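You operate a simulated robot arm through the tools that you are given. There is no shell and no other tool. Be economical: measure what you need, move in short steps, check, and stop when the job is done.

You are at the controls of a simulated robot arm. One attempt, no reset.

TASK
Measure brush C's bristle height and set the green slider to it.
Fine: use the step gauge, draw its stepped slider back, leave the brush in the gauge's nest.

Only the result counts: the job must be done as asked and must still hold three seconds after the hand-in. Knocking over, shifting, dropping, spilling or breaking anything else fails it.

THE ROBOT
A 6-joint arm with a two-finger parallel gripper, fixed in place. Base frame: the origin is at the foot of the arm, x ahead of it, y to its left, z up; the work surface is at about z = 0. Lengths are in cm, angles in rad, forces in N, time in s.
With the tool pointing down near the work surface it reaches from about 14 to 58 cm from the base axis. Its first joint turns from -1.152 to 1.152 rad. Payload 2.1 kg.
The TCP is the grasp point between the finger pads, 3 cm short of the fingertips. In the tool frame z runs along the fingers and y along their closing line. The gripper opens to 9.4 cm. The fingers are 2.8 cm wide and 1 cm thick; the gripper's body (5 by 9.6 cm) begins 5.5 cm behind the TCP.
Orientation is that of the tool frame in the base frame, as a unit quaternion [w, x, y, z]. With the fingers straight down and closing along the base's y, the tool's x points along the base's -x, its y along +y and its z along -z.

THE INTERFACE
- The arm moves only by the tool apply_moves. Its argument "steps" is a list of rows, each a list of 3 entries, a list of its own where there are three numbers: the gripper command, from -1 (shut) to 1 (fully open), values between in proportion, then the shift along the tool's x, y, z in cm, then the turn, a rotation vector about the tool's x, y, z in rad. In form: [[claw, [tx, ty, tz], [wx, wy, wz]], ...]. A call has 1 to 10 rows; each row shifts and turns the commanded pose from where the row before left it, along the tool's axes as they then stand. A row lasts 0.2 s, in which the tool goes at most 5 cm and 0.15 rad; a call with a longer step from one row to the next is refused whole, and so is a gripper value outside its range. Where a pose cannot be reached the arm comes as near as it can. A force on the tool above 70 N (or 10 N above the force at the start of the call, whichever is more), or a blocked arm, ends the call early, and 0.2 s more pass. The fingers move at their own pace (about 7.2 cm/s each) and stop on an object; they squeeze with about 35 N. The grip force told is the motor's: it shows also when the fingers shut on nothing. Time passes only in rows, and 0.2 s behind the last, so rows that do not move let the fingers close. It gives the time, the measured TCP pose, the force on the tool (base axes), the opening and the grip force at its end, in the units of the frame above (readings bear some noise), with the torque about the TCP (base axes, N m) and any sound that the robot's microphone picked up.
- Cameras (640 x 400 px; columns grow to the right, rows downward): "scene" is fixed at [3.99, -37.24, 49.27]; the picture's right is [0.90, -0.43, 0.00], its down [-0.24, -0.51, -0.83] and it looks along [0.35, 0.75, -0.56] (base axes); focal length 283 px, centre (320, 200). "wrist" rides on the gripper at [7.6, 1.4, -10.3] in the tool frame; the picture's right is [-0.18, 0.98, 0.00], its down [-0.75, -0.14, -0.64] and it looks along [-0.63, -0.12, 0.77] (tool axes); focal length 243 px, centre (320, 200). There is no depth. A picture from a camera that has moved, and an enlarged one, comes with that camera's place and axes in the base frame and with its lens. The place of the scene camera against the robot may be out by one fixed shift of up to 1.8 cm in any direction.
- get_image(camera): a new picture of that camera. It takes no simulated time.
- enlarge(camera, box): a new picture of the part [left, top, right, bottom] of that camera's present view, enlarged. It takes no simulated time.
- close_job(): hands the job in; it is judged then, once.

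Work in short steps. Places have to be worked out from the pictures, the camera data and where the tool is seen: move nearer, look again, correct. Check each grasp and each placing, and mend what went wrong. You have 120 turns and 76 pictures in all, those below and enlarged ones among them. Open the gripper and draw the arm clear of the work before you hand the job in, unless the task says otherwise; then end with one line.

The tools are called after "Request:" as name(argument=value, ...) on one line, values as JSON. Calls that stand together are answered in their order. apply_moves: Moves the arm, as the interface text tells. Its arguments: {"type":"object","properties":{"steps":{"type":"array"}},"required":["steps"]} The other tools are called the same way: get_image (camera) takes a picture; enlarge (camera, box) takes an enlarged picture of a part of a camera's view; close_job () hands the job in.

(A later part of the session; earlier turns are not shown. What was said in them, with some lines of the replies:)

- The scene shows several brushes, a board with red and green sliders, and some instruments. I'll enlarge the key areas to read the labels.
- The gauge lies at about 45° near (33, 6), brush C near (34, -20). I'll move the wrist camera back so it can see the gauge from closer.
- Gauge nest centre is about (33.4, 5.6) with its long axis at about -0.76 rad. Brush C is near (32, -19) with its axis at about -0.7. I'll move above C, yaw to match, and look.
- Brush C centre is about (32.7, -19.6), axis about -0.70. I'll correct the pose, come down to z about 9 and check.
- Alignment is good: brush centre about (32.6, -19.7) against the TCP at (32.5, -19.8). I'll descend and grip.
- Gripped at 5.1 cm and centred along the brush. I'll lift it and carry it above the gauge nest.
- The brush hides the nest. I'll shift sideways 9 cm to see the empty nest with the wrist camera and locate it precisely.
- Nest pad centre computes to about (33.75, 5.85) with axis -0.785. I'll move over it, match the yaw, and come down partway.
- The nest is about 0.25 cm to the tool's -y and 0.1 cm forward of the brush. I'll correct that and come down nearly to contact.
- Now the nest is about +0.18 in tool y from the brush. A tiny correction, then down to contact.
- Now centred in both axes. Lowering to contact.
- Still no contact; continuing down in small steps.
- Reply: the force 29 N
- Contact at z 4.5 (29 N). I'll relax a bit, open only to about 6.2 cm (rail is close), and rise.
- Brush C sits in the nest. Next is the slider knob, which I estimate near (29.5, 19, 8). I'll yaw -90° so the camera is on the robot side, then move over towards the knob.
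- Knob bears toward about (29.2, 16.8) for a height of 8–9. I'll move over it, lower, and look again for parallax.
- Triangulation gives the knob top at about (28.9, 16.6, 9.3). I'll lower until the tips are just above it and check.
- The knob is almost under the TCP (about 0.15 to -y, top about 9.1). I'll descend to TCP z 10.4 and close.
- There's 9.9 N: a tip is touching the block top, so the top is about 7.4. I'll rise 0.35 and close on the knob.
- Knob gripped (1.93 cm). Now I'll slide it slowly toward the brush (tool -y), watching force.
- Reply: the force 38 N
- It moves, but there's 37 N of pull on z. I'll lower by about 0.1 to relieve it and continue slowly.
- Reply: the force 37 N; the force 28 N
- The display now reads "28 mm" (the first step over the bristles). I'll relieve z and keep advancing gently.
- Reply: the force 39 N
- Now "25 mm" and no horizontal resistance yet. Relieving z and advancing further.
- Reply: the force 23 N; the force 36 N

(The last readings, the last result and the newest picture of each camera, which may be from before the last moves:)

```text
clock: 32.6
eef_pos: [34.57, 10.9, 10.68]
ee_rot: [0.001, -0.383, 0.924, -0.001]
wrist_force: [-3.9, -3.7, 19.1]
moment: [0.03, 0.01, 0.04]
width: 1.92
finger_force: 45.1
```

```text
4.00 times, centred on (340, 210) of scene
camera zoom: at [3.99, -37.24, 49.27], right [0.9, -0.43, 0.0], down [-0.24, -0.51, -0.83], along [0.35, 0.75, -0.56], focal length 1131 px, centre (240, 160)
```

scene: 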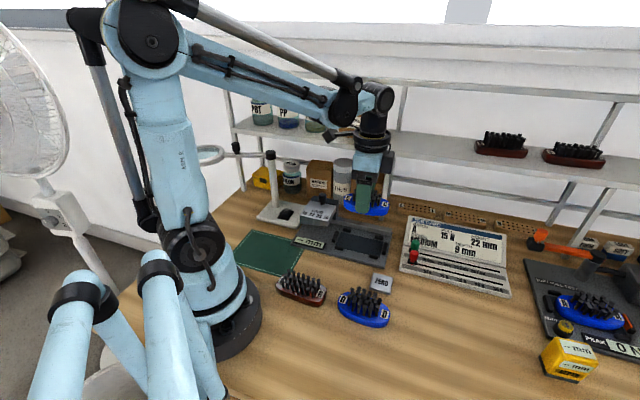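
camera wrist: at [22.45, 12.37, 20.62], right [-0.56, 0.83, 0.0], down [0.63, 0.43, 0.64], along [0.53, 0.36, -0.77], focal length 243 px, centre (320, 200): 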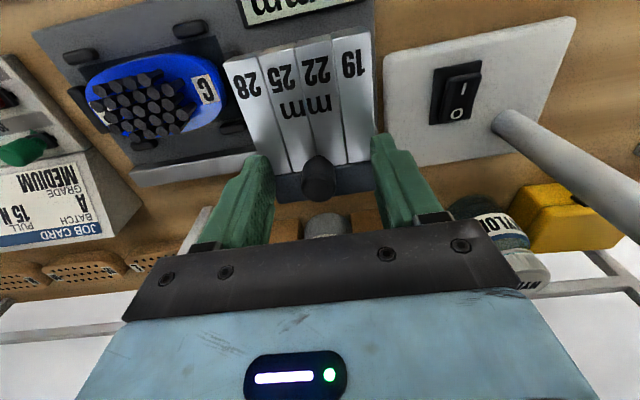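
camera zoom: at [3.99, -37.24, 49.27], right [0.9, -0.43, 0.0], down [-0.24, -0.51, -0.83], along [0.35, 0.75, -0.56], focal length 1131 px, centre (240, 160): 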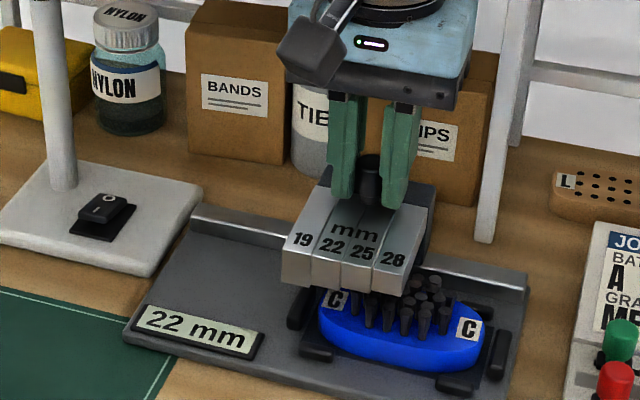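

"22 mm" now, still no horizontal resistance. Continuing in small steps until it stops.

Request:
apply_moves(steps=[[-1, [0, 0, -0.05], [0, 0, 0]], [-1, [0, -0.25, 0], [0, 0, 0]], [-1, [0, -0.25, 0], [0, 0, 0]], [-1, [0, 0, 0], [0, 0, 0]]])

Request:
apply_moves(steps=[[-1, [0, -0.2, 0], [0, 0, 0]], [-1, [0, -0.2, 0], [0, 0, 0]], [-1, [0, 0, 0], [0, 0, 0]]])

Request:
enlarge(camera="scene", box=[280, 160, 400, 260])

```text
clock: 33.6
eef_pos: [34.87, 10.61, 10.74]
ee_rot: [0.001, -0.382, 0.924, 0.001]
wrist_force: [-1.7, 0.0, -13.3]
moment: [0.14, -0.06, 0.02]
width: 1.92
finger_force: 45.4
```

```text
clock: 34.4
eef_pos: [35.22, 10.22, 10.69]
ee_rot: [0.001, -0.383, 0.924, 0.0]
wrist_force: [2.4, 3.7, -38.0]
moment: [0.08, -0.07, 0.03]
width: 1.9
finger_force: 45.2
```

```text
4.00 times, centred on (340, 210) of scene
camera zoom: at [4.01, -37.24, 49.27], right [0.9, -0.43, 0.0], down [-0.24, -0.51, -0.83], along [0.35, 0.75, -0.56], focal length 1131 px, centre (240, 160)
```

zoom: 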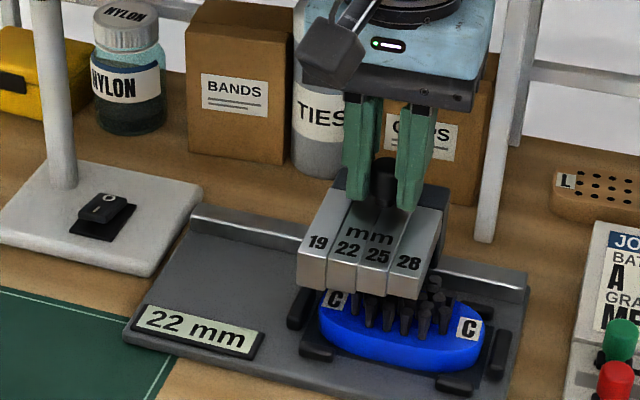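

Request:
apply_moves(steps=[[-1, [0, 0, 0.06], [0, 0, 0]], [-1, [0, -0.2, 0], [0, 0, 0]], [-1, [0, -0.2, 0], [0, 0, 0]], [-1, [0, 0, 0], [0, 0, 0]]])

Request:
apply_moves(steps=[[-1, [0, -0.2, 0], [0, 0, 0]], [-1, [0, -0.2, 0], [0, 0, 0]], [-1, [0, 0, 0], [0, 0, 0]]])

Request:
enlarge(camera="scene", box=[280, 160, 400, 260])

```text
clock: 35.4
eef_pos: [35.51, 9.94, 10.9]
ee_rot: [0.002, -0.382, 0.924, 0.001]
wrist_force: [9.3, 10.6, 0.2]
moment: [-0.28, 0.32, 0.05]
width: 1.91
finger_force: 45.0
```

```text
clock: 36.2
eef_pos: [35.86, 9.65, 10.81]
ee_rot: [0.001, -0.383, 0.924, -0.001]
wrist_force: [5.8, 6.6, 31.0]
moment: [0.62, -0.51, -0.01]
width: 1.92
finger_force: 45.5
```

```text
4.00 times, centred on (340, 210) of scene
camera zoom: at [3.98, -37.24, 49.27], right [0.9, -0.43, 0.0], down [-0.24, -0.51, -0.83], along [0.35, 0.75, -0.56], focal length 1131 px, centre (240, 160)
```

zoom: 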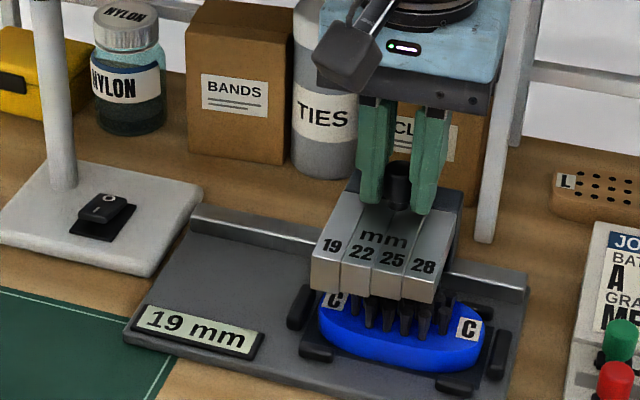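

Display reads "19 mm" and the slider still moves. I'll advance on to find its true stop.

Request:
apply_moves(steps=[[-1, [0, 0, -0.05], [0, 0, 0]], [-1, [0, -0.2, 0], [0, 0, 0]], [-1, [0, -0.2, 0], [0, 0, 0]], [-1, [0, 0, 0], [0, 0, 0]]])

Request:
apply_moves(steps=[[-1, [0, -0.2, 0], [0, 0, 0]], [-1, [0, -0.2, 0], [0, 0, 0]], [-1, [0, 0, 0], [0, 0, 0]]])

Request:
enlarge(camera="scene", box=[280, 160, 400, 260])

```text
clock: 37.2
eef_pos: [36.12, 9.54, 10.73]
ee_rot: [0.001, -0.383, 0.924, 0.0]
wrist_force: [6.9, 8.8, 12.1]
moment: [0.14, -0.06, 0.01]
width: 1.93
finger_force: 44.7
```

```text
clock: 38.0
eef_pos: [36.32, 9.17, 10.74]
ee_rot: [0.0, -0.383, 0.924, 0.0]
wrist_force: [9.6, 10.5, -21.5]
moment: [0.34, -0.29, 0.04]
width: 1.91
finger_force: 45.4
```

```text
4.00 times, centred on (340, 210) of scene
camera zoom: at [4.0, -37.24, 49.27], right [0.9, -0.43, 0.0], down [-0.24, -0.51, -0.83], along [0.35, 0.75, -0.56], focal length 1131 px, centre (240, 160)
```

zoom: 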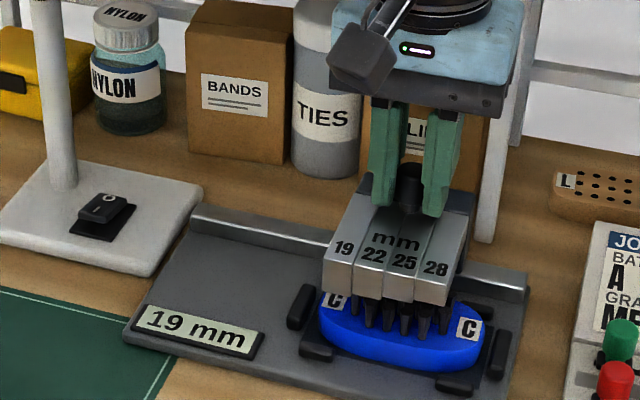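

Side load is building; I'll ease +L by 0.1 and continue on.

Request:
apply_moves(steps=[[-1, [-0.1, 0, 0.03], [0, 0, 0]], [-1, [0, -0.2, 0], [0, 0, 0]], [-1, [0, -0.2, 0], [0, 0, 0]], [-1, [0, 0, 0], [0, 0, 0]]])

Request:
apply_moves(steps=[[-1, [0, -0.2, 0], [0, 0, 0]], [-1, [0, -0.2, 0], [0, 0, 0]], [-1, [0, 0, 0], [0, 0, 0]]])

Request:
enlarge(camera="scene", box=[280, 160, 400, 260])

```text
clock: 39.0
eef_pos: [36.53, 8.95, 10.66]
ee_rot: [0.0, -0.383, 0.924, 0.0]
wrist_force: [0.6, 1.5, -24.5]
moment: [0.13, -0.07, 0.05]
width: 1.9
finger_force: 45.2
```

```text
clock: 39.8
eef_pos: [36.66, 8.69, 10.9]
ee_rot: [-0.003, -0.383, 0.924, 0.005]
wrist_force: [-35.7, 17.4, -6.0]
moment: [0.58, 0.48, 0.25]
width: 1.93
finger_force: 45.1
```

```text
4.00 times, centred on (340, 210) of scene
camera zoom: at [3.99, -37.24, 49.27], right [0.9, -0.43, 0.0], down [-0.24, -0.51, -0.83], along [0.35, 0.75, -0.56], focal length 1131 px, centre (240, 160)
```

zoom: 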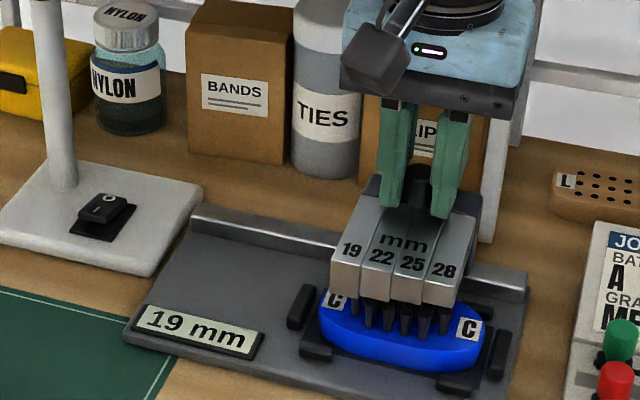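

Firm stop reached (about 37 N against travel) with the display at 19 mm. Now I'll draw the slider back.

Request:
apply_moves(steps=[[-1, [0, 0.5, 0], [0, 0, 0]], [-1, [0, 0.5, 0], [0, 0, 0]], [-1, [0, 0.5, 0], [0, 0, 0]], [-1, [0, 0.5, 0], [0, 0, 0]], [-1, [0, 0, 0], [0, 0, 0]]])

Request:
apply_moves(steps=[[-1, [0, 0.5, 0], [0, 0, 0]], [-1, [0, 0.5, 0], [0, 0, 0]], [-1, [0, 0.5, 0], [0, 0, 0]], [-1, [0, 0.5, 0], [0, 0, 0]], [-1, [0, 0, 0], [0, 0, 0]]])

```text
clock: 41.0
eef_pos: [35.46, 10.05, 10.75]
ee_rot: [0.0, -0.383, 0.924, -0.001]
wrist_force: [-5.2, -6.6, -9.2]
moment: [0.16, -0.24, -0.02]
width: 1.9
finger_force: 44.8
```

```text
clock: 42.2
eef_pos: [34.07, 11.41, 10.78]
ee_rot: [-0.001, -0.383, 0.924, -0.001]
wrist_force: [-13.8, -15.0, 31.3]
moment: [-0.35, 0.26, 0.0]
width: 1.94
finger_force: 44.8
```

Side load is now about -20 N on L, so I ease it back by 0.1 and continue.

Request:
apply_moves(steps=[[-1, [0.12, 0, -0.06], [0, 0, 0]], [-1, [0, 0.5, 0], [0, 0, 0]], [-1, [0, 0.5, 0], [0, 0, 0]], [-1, [0, 0.5, 0], [0, 0, 0]], [-1, [0, 0, 0], [0, 0, 0]]])

Request:
apply_moves(steps=[[-1, [0, 0.5, 0], [0, 0, 0]], [-1, [0, 0.5, 0], [0, 0, 0]], [-1, [0, 0.5, 0], [0, 0, 0]], [-1, [0, 0.5, 0], [0, 0, 0]], [-1, [0, 0, 0], [0, 0, 0]]])

Request:
enlarge(camera="scene", box=[280, 160, 400, 260])

```text
clock: 43.4
eef_pos: [33.02, 12.58, 10.77]
ee_rot: [0.001, -0.383, 0.924, 0.001]
wrist_force: [2.4, 1.6, -27.8]
moment: [0.07, -0.18, -0.02]
width: 1.92
finger_force: 45.5
```

```text
clock: 44.6
eef_pos: [31.56, 13.95, 10.83]
ee_rot: [0.001, -0.382, 0.924, 0.0]
wrist_force: [7.2, 6.4, -28.9]
moment: [0.26, -0.34, -0.06]
width: 1.92
finger_force: 45.3
```

```text
4.00 times, centred on (340, 210) of scene
camera zoom: at [4.0, -37.24, 49.27], right [0.9, -0.43, 0.0], down [-0.24, -0.51, -0.83], along [0.35, 0.75, -0.56], focal length 1131 px, centre (240, 160)
```

zoom: 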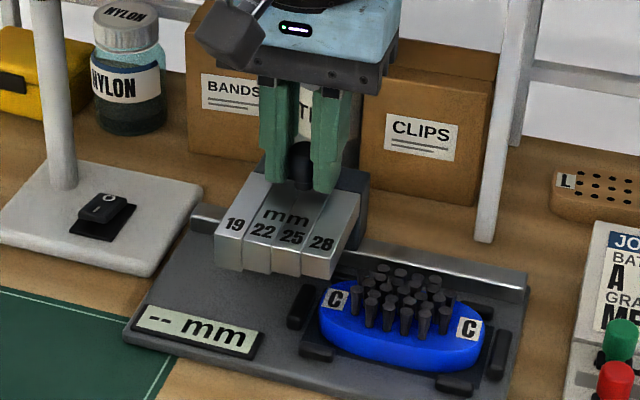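

Brush C stayed in place. About 3.6 cm of slider travel remains to its start.

Request:
apply_moves(steps=[[-1, [0, 0, 0.05], [0, 0, 0]], [-1, [0, 0.5, 0], [0, 0, 0]], [-1, [0, 0.5, 0], [0, 0, 0]], [-1, [0, 0.5, 0], [0, 0, 0]], [-1, [0, 0.5, 0], [0, 0, 0]], [-1, [0, 0, 0], [0, 0, 0]]])

Request:
apply_moves(steps=[[-1, [0, 0.4, 0], [0, 0, 0]], [-1, [0, 0.4, 0], [0, 0, 0]], [-1, [0, 0.3, 0], [0, 0, 0]], [-1, [0, 0.2, 0], [0, 0, 0]], [-1, [0, 0, 0], [0, 0, 0]]])

Request:
apply_moves(steps=[[-1, [0, 0.1, 0], [0, 0, 0]], [-1, [0, 0.1, 0], [0, 0, 0]], [-1, [0, 0, 0], [0, 0, 0]]])

```text
clock: 46.0
eef_pos: [30.03, 15.34, 10.84]
ee_rot: [0.002, -0.383, 0.924, 0.001]
wrist_force: [13.6, 12.7, 28.3]
moment: [0.03, -0.07, -0.03]
width: 1.89
finger_force: 45.4
```

```text
clock: 47.2
eef_pos: [29.24, 16.29, 10.75]
ee_rot: [0.002, -0.383, 0.924, 0.0]
wrist_force: [10.6, 10.9, 25.3]
moment: [-0.03, -0.05, -0.02]
width: 1.9
finger_force: 45.0
```

```text
clock: 48.0
eef_pos: [29.07, 16.31, 10.7]
ee_rot: [0.001, -0.382, 0.924, 0.0]
wrist_force: [11.3, 11.8, 1.1]
moment: [0.17, -0.26, -0.01]
width: 1.89
finger_force: 45.3
```

Nearly at the start position (29.1, 16.4). One last nudge to the stop, then I release to a partial opening and rise.

Request:
apply_moves(steps=[[-1, [-0.1, 0.12, 0], [0, 0, 0]], [-1, [0, 0, 0], [0, 0, 0]]])

Request:
apply_moves(steps=[[0, [0, 0, 0], [0, 0, 0]], [0, [0, 0, 0], [0, 0, 0]], [0, [0, 0, -2], [0, 0, 0]], [0, [0, 0, -3], [0, 0, 0]], [0, [0, 0, -3], [0, 0, 0]], [0, [0, 0, 0], [0, 0, 0]]])

Request:
enlarge(camera="scene", box=[280, 160, 400, 260])

```text
clock: 48.6
eef_pos: [29.11, 16.45, 10.76]
ee_rot: [0.0, -0.382, 0.924, -0.001]
wrist_force: [5.6, -2.2, 1.3]
moment: [0.77, -0.98, -0.06]
width: 1.92
finger_force: 45.1
```

```text
clock: 50.0
eef_pos: [28.8, 16.56, 18.86]
ee_rot: [0.001, -0.383, 0.924, 0.0]
wrist_force: [0.9, 1.3, -0.8]
moment: [0.0, -0.02, 0.01]
width: 4.68
finger_force: 0.2
```

```text
4.00 times, centred on (340, 210) of scene
camera zoom: at [3.99, -37.24, 49.27], right [0.9, -0.43, 0.0], down [-0.24, -0.51, -0.83], along [0.35, 0.75, -0.56], focal length 1131 px, centre (240, 160)
```

zoom: 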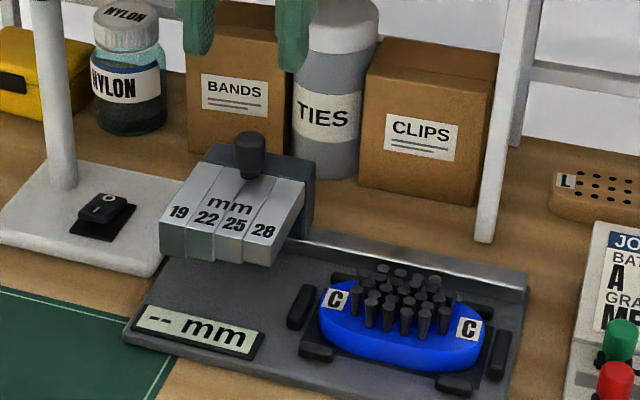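

The slider is back at its start, the brush in the nest, and the reading was 19 mm. Now the camera goes over to the job board to look at the green slider.

Request:
apply_moves(steps=[[0, [1.34, -3.98, 0], [0, 0, 0]], [0, [1.34, -3.98, 0], [0, 0, 0]], [0, [1.34, -3.98, 0], [0, 0, 0]], [0, [1.34, -3.98, 0], [0, 0, 0]], [0, [1.34, -3.98, 0], [0, 0, 0]], [0, [1.34, -3.98, 0], [0, 0, 0]], [0, [0, 0, 0], [0, 0, 0]]])

Request:
get_image(camera="wrist")

```text
clock: 51.6
eef_pos: [40.36, -5.92, 18.79]
ee_rot: [0.001, -0.383, 0.924, -0.001]
wrist_force: [0.5, -0.8, 0.3]
moment: [0.01, 0.0, 0.02]
width: 4.71
finger_force: 0.0
```

```text
27 pictures are left
camera wrist: at [33.77, -10.14, 28.96], right [-0.56, 0.83, 0.0], down [0.63, 0.43, 0.64], along [0.53, 0.36, -0.77], focal length 243 px, centre (320, 200)
```

wrist: 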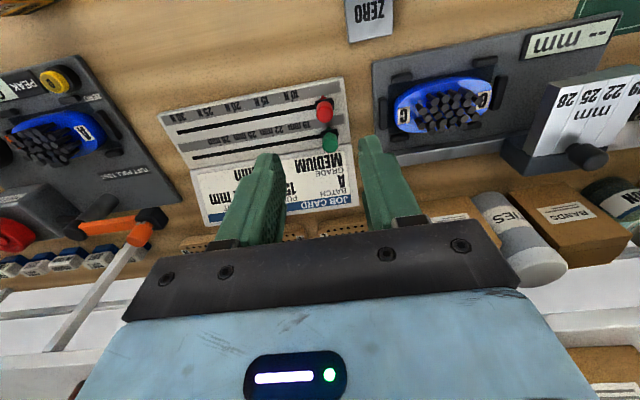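

Request:
enlarge(camera="wrist", box=[150, 70, 370, 190])

```text
2.91 times, centred on (260, 130) of wrist
camera zoom: at [33.77, -10.14, 28.96], right [-0.56, 0.83, 0.0], down [0.63, 0.43, 0.64], along [0.53, 0.36, -0.77], focal length 706 px, centre (494, 404)
```

zoom: 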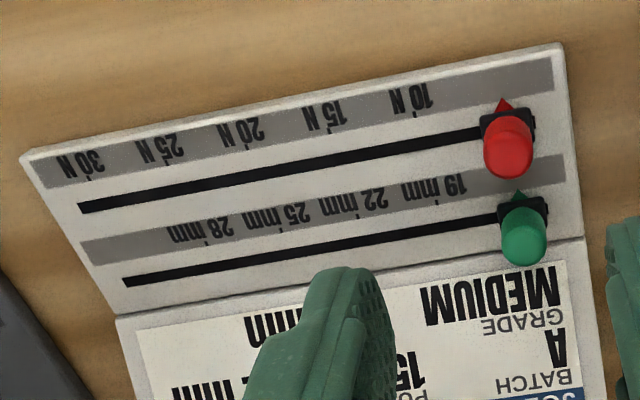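

Slot runs parallel to the tool y; green pointer is about 3.2 cm short of the 19 tick. I'll move over the green knob and lower to have a better look.

Request:
apply_moves(steps=[[0, [-2.5, 0.1, 0], [0, 0, 0]], [0, [-2.5, 0.1, 0], [0, 0, 0]], [0, [0, 0, 3.5], [0, 0, 0]], [0, [0, 0, 3.5], [0, 0, 0]], [0, [0, 0, 0], [0, 0, 0]]])

Request:
get_image(camera="wrist")

Request:
enlarge(camera="scene", box=[370, 180, 490, 290])

```text
clock: 52.8
eef_pos: [43.67, -2.48, 11.69]
ee_rot: [0.001, -0.383, 0.924, 0.001]
wrist_force: [0.0, -0.1, -0.3]
moment: [0.02, -0.01, -0.01]
width: 4.69
finger_force: 0.0
```

```text
25 pictures are left
camera wrist: at [37.15, -6.64, 21.93], right [-0.56, 0.83, 0.0], down [0.63, 0.43, 0.64], along [0.53, 0.36, -0.77], focal length 243 px, centre (320, 200)
```

wrist: 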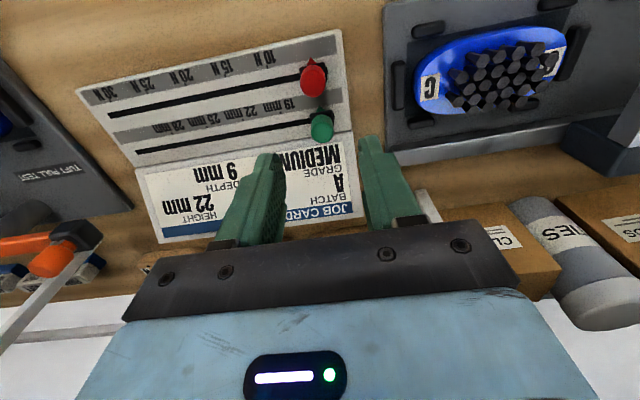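

```text
3.64 times, centred on (430, 235) of scene
camera zoom: at [3.99, -37.24, 49.27], right [0.9, -0.43, 0.0], down [-0.24, -0.51, -0.83], along [0.35, 0.75, -0.56], focal length 1028 px, centre (-80, 73)
```

zoom: 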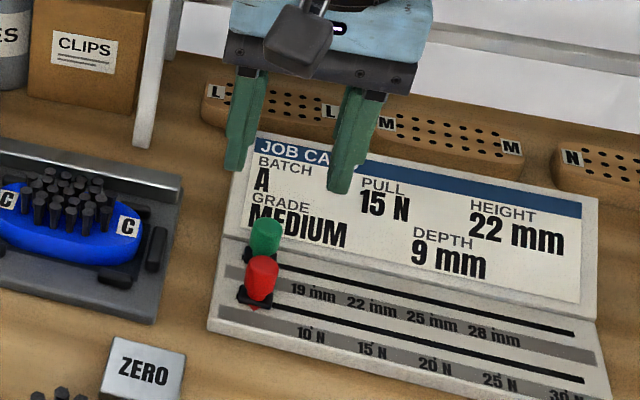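

The green knob is nearly under the TCP (about +0.2 in y). I'll lower to tips about 4.5 cm and inspect.

Request:
apply_moves(steps=[[0, [0, 0.18, 2], [0, 0, 0]], [0, [0, 0, 2.2], [0, 0, 0]], [0, [0, 0, 0], [0, 0, 0]]])

Request:
enlarge(camera="wrist", box=[220, 60, 420, 260])

Request:
enlarge(camera="scene", box=[380, 190, 460, 280])

```text
clock: 53.6
eef_pos: [43.47, -2.47, 7.5]
ee_rot: [0.001, -0.383, 0.924, 0.001]
wrist_force: [0.3, 0.0, 0.5]
moment: [-0.05, 0.05, 0.0]
width: 4.71
finger_force: 0.0
```

```text
2.00 times, centred on (320, 160) of wrist
camera zoom: at [37.02, -6.54, 17.74], right [-0.56, 0.83, 0.0], down [0.63, 0.43, 0.64], along [0.53, 0.36, -0.77], focal length 485 px, centre (320, 280)
```

zoom: 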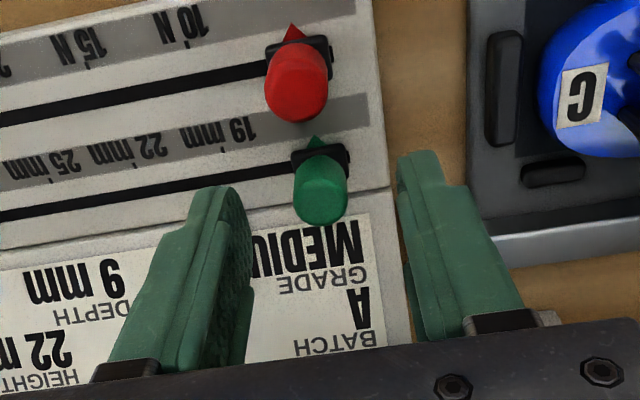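

```text
4.44 times, centred on (420, 235) of scene
camera zoom: at [3.99, -37.24, 49.27], right [0.9, -0.43, 0.0], down [-0.24, -0.51, -0.83], along [0.35, 0.75, -0.56], focal length 1256 px, centre (-124, 44)
```

zoom: 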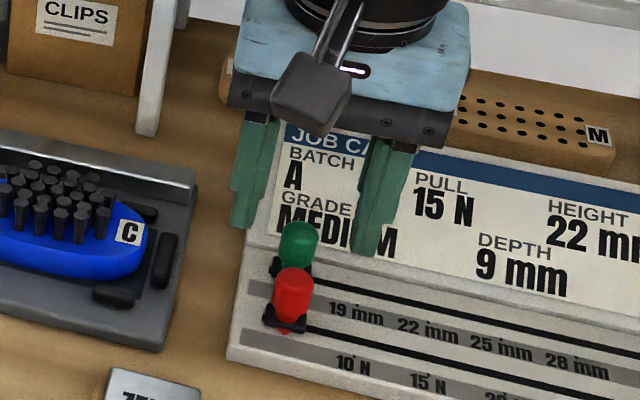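

Centred within about 0.2. I'll go down in small steps, checking force.

Request:
apply_moves(steps=[[0, [-0.08, 0, 0.6], [0, 0, 0]], [0, [0, 0, 0.6], [0, 0, 0]], [0, [0, 0, 0.4], [0, 0, 0]], [0, [0, 0, 0], [0, 0, 0]]])

Request:
enlarge(camera="wrist", box=[220, 60, 420, 260])

Request:
enlarge(camera="scene", box=[380, 190, 460, 280])

```text
clock: 54.6
eef_pos: [43.58, -2.27, 5.84]
ee_rot: [0.001, -0.383, 0.924, 0.001]
wrist_force: [-0.1, -0.1, -0.4]
moment: [-0.01, 0.02, 0.01]
width: 4.69
finger_force: 0.1
```

```text
2.00 times, centred on (320, 160) of wrist
camera zoom: at [37.05, -6.47, 16.19], right [-0.56, 0.83, 0.0], down [0.63, 0.43, 0.64], along [0.53, 0.36, -0.77], focal length 485 px, centre (320, 280)
```

zoom: 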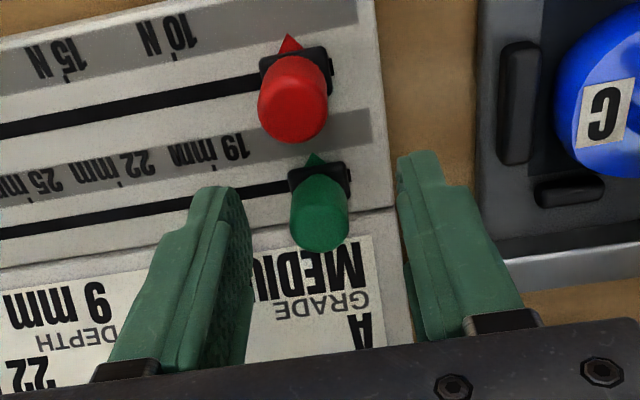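

```text
4.44 times, centred on (420, 235) of scene
camera zoom: at [3.99, -37.24, 49.27], right [0.9, -0.43, 0.0], down [-0.24, -0.51, -0.83], along [0.35, 0.75, -0.56], focal length 1256 px, centre (-124, 44)
```

zoom: 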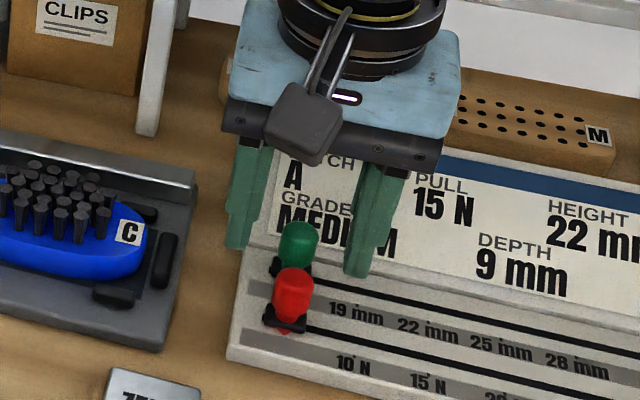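

Tips straddle the knob (about 2 cm overlap). Closing on it.

Request:
apply_moves(steps=[[-0.4, [0, 0, 0], [0, 0, 0]], [-1, [0, 0, 0], [0, 0, 0]], [-1, [0, 0, 0], [0, 0, 0]], [-1, [0, 0, 0], [0, 0, 0]]])

Request:
enlarge(camera="wrist", box=[220, 60, 420, 260])

```text
clock: 55.6
eef_pos: [43.55, -2.26, 6.09]
ee_rot: [0.001, -0.382, 0.924, 0.0]
wrist_force: [6.6, -5.6, -3.7]
moment: [-0.08, -0.29, -0.05]
width: 1.65
finger_force: 45.5
```

```text
2.00 times, centred on (320, 160) of wrist
camera zoom: at [37.07, -6.49, 16.19], right [-0.56, 0.83, 0.0], down [0.63, 0.43, 0.64], along [0.53, 0.36, -0.77], focal length 485 px, centre (320, 280)
```

zoom: 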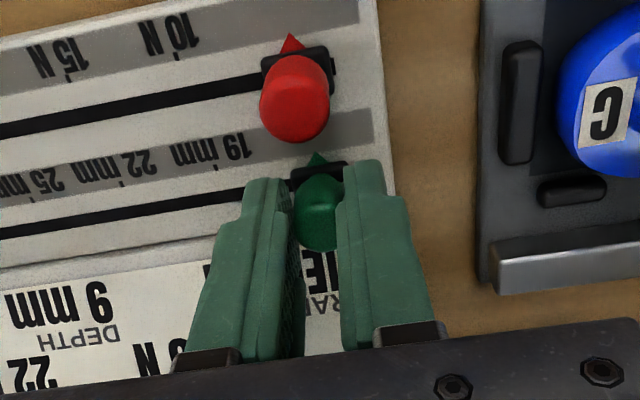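

Request:
enlarge(camera="wrist", box=[240, 110, 340, 170])

```text
6.40 times, centred on (290, 140) of wrist
camera zoom: at [37.07, -6.49, 16.19], right [-0.56, 0.83, 0.0], down [0.63, 0.43, 0.64], along [0.53, 0.36, -0.77], focal length 1553 px, centre (512, 584)
```

zoom: 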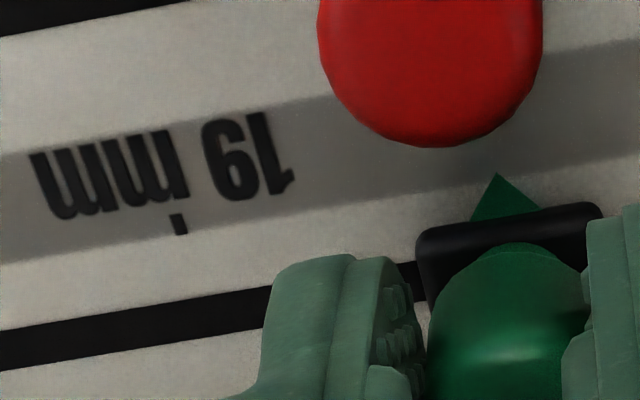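

Pointer to 19 tick is about 3.3 cm. I'll slide 2.9 cm first and re-measure.

Request:
apply_moves(steps=[[-1, [0, -0.5, 0], [0, 0, 0]], [-1, [0, -0.5, 0], [0, 0, 0]], [-1, [0, -0.5, 0], [0, 0, 0]], [-1, [0, 0, 0], [0, 0, 0]]])

Request:
apply_moves(steps=[[-1, [0, -0.5, 0], [0, 0, 0]], [-1, [0, -0.5, 0], [0, 0, 0]], [-1, [0, -0.4, 0], [0, 0, 0]], [-1, [0, 0, 0], [0, 0, 0]]])

Request:
enlarge(camera="wrist", box=[260, 100, 380, 180])

```text
clock: 56.6
eef_pos: [44.66, -3.48, 5.87]
ee_rot: [0.0, -0.382, 0.924, 0.0]
wrist_force: [-6.4, -5.2, 32.6]
moment: [-0.52, 0.55, 0.01]
width: 1.67
finger_force: 45.6
```

```text
clock: 57.6
eef_pos: [45.65, -4.3, 5.89]
ee_rot: [-0.001, -0.382, 0.924, -0.002]
wrist_force: [-16.4, -16.2, 10.1]
moment: [0.16, -0.08, -0.04]
width: 1.66
finger_force: 45.0
```

```text
5.00 times, centred on (320, 140) of wrist
camera zoom: at [39.18, -8.52, 16.19], right [-0.56, 0.83, 0.0], down [0.63, 0.43, 0.64], along [0.53, 0.36, -0.77], focal length 1213 px, centre (320, 500)
```

zoom: 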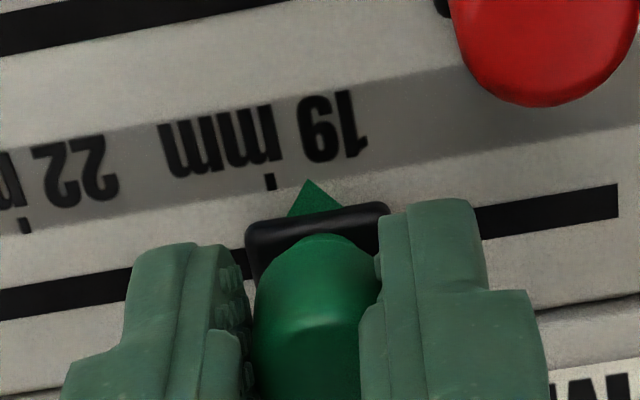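

Need about 0.47 cm more. I'll ease the side load and move on.

Request:
apply_moves(steps=[[-1, [0.1, -0.23, 0], [0, 0, 0]], [-1, [0, -0.22, 0], [0, 0, 0]], [-1, [0, 0, 0], [0, 0, 0]]])

Request:
enlarge(camera="wrist", box=[260, 100, 380, 180])

```text
clock: 58.4
eef_pos: [45.9, -4.68, 5.86]
ee_rot: [-0.001, -0.383, 0.924, -0.001]
wrist_force: [-6.6, -7.0, -1.3]
moment: [-0.9, 0.88, 0.04]
width: 1.67
finger_force: 45.4
```

```text
5.00 times, centred on (320, 140) of wrist
camera zoom: at [39.48, -8.86, 16.17], right [-0.57, 0.82, 0.0], down [0.63, 0.43, 0.64], along [0.53, 0.36, -0.77], focal length 1213 px, centre (320, 500)
```

zoom: 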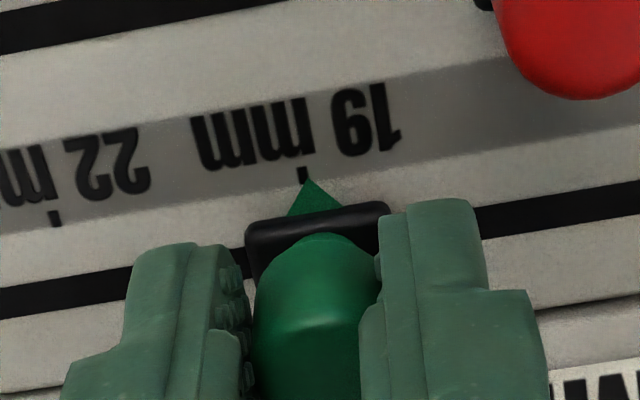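

The pointer sits on the 19 tick. I'll release and rise straight up.

Request:
apply_moves(steps=[[-0.2, [0, 0, 0], [0, 0, 0]], [-0.2, [0, 0, 0], [0, 0, 0]], [-0.2, [0, 0, -1.5], [0, 0, 0]], [-0.2, [0, 0, -3], [0, 0, 0]], [0, [0, 0, -4], [0, 0, 0]], [0, [3, 0, -3], [0, 0, 0]], [0, [3, 0, 0], [0, 0, 0]], [0, [0, 0, 0], [0, 0, 0]]])

Request:
enlarge(camera="wrist", box=[200, 60, 420, 190])

Request:
get_image(camera="scene")

```text
clock: 60.2
eef_pos: [41.84, -9.07, 17.49]
ee_rot: [0.0, -0.383, 0.924, 0.001]
wrist_force: [0.3, 0.2, 0.5]
moment: [-0.04, 0.01, -0.02]
width: 4.74
finger_force: 0.1
```

```text
2.91 times, centred on (310, 125) of wrist
camera zoom: at [35.29, -13.19, 27.6], right [-0.56, 0.83, 0.0], down [0.63, 0.43, 0.64], along [0.53, 0.36, -0.77], focal length 706 px, centre (349, 418)
```

zoom: 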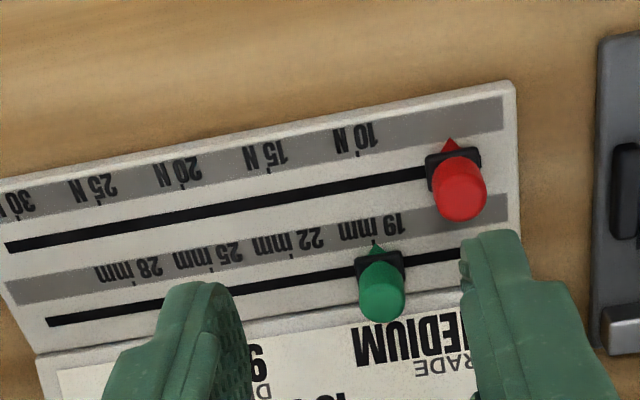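

```text
14 pictures are left
```

scene: 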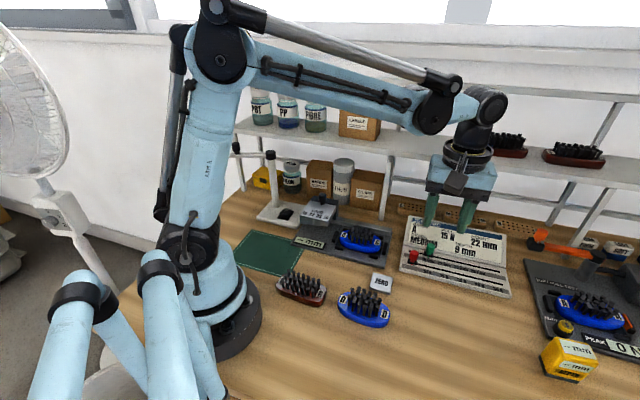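

Green is at 19 mm, red is untouched, the gauge slider is back and brush C is in the nest. I'll open the gripper and draw clear.

Request:
apply_moves(steps=[[1, [2, 0, -4], [0, 0, 0]], [1, [2, 0, -4], [0, 0, 0]], [1, [2, 0, -4], [0, 0, 0]], [1, [0, 0, 0], [0, 0, 0]]])

Request:
enlarge(camera="scene", box=[250, 180, 530, 340])

```text
clock: 61.2
eef_pos: [37.31, -12.99, 29.42]
ee_rot: [0.0, -0.382, 0.924, 0.001]
wrist_force: [1.1, 0.1, 0.1]
moment: [0.01, 0.03, -0.01]
width: 9.39
finger_force: 0.1
```

```text
2.29 times, centred on (390, 260) of scene
camera zoom: at [3.99, -37.24, 49.27], right [0.9, -0.43, 0.0], down [-0.24, -0.51, -0.83], along [0.35, 0.75, -0.56], focal length 646 px, centre (160, 63)
```

zoom: 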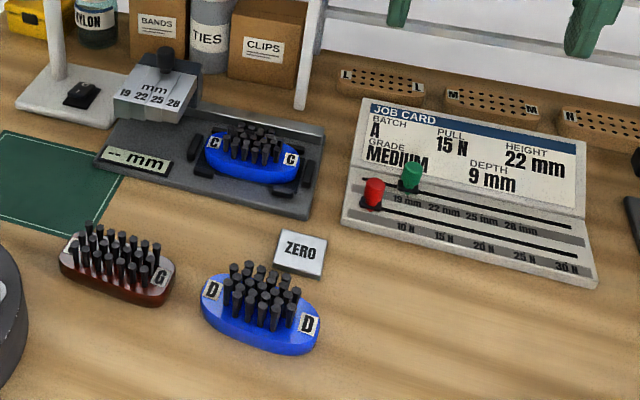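

Everything is in place, so I'm handing in the job.

Request:
close_job()

```text
The job is handed in.
```

Brush C's bristles measured 19 mm on the step gauge, where the slider came to a firm stop. The green slider is set to 19 mm, the stepped slider is drawn back to its start, brush C is in the gauge's nest, and the job is handed in.
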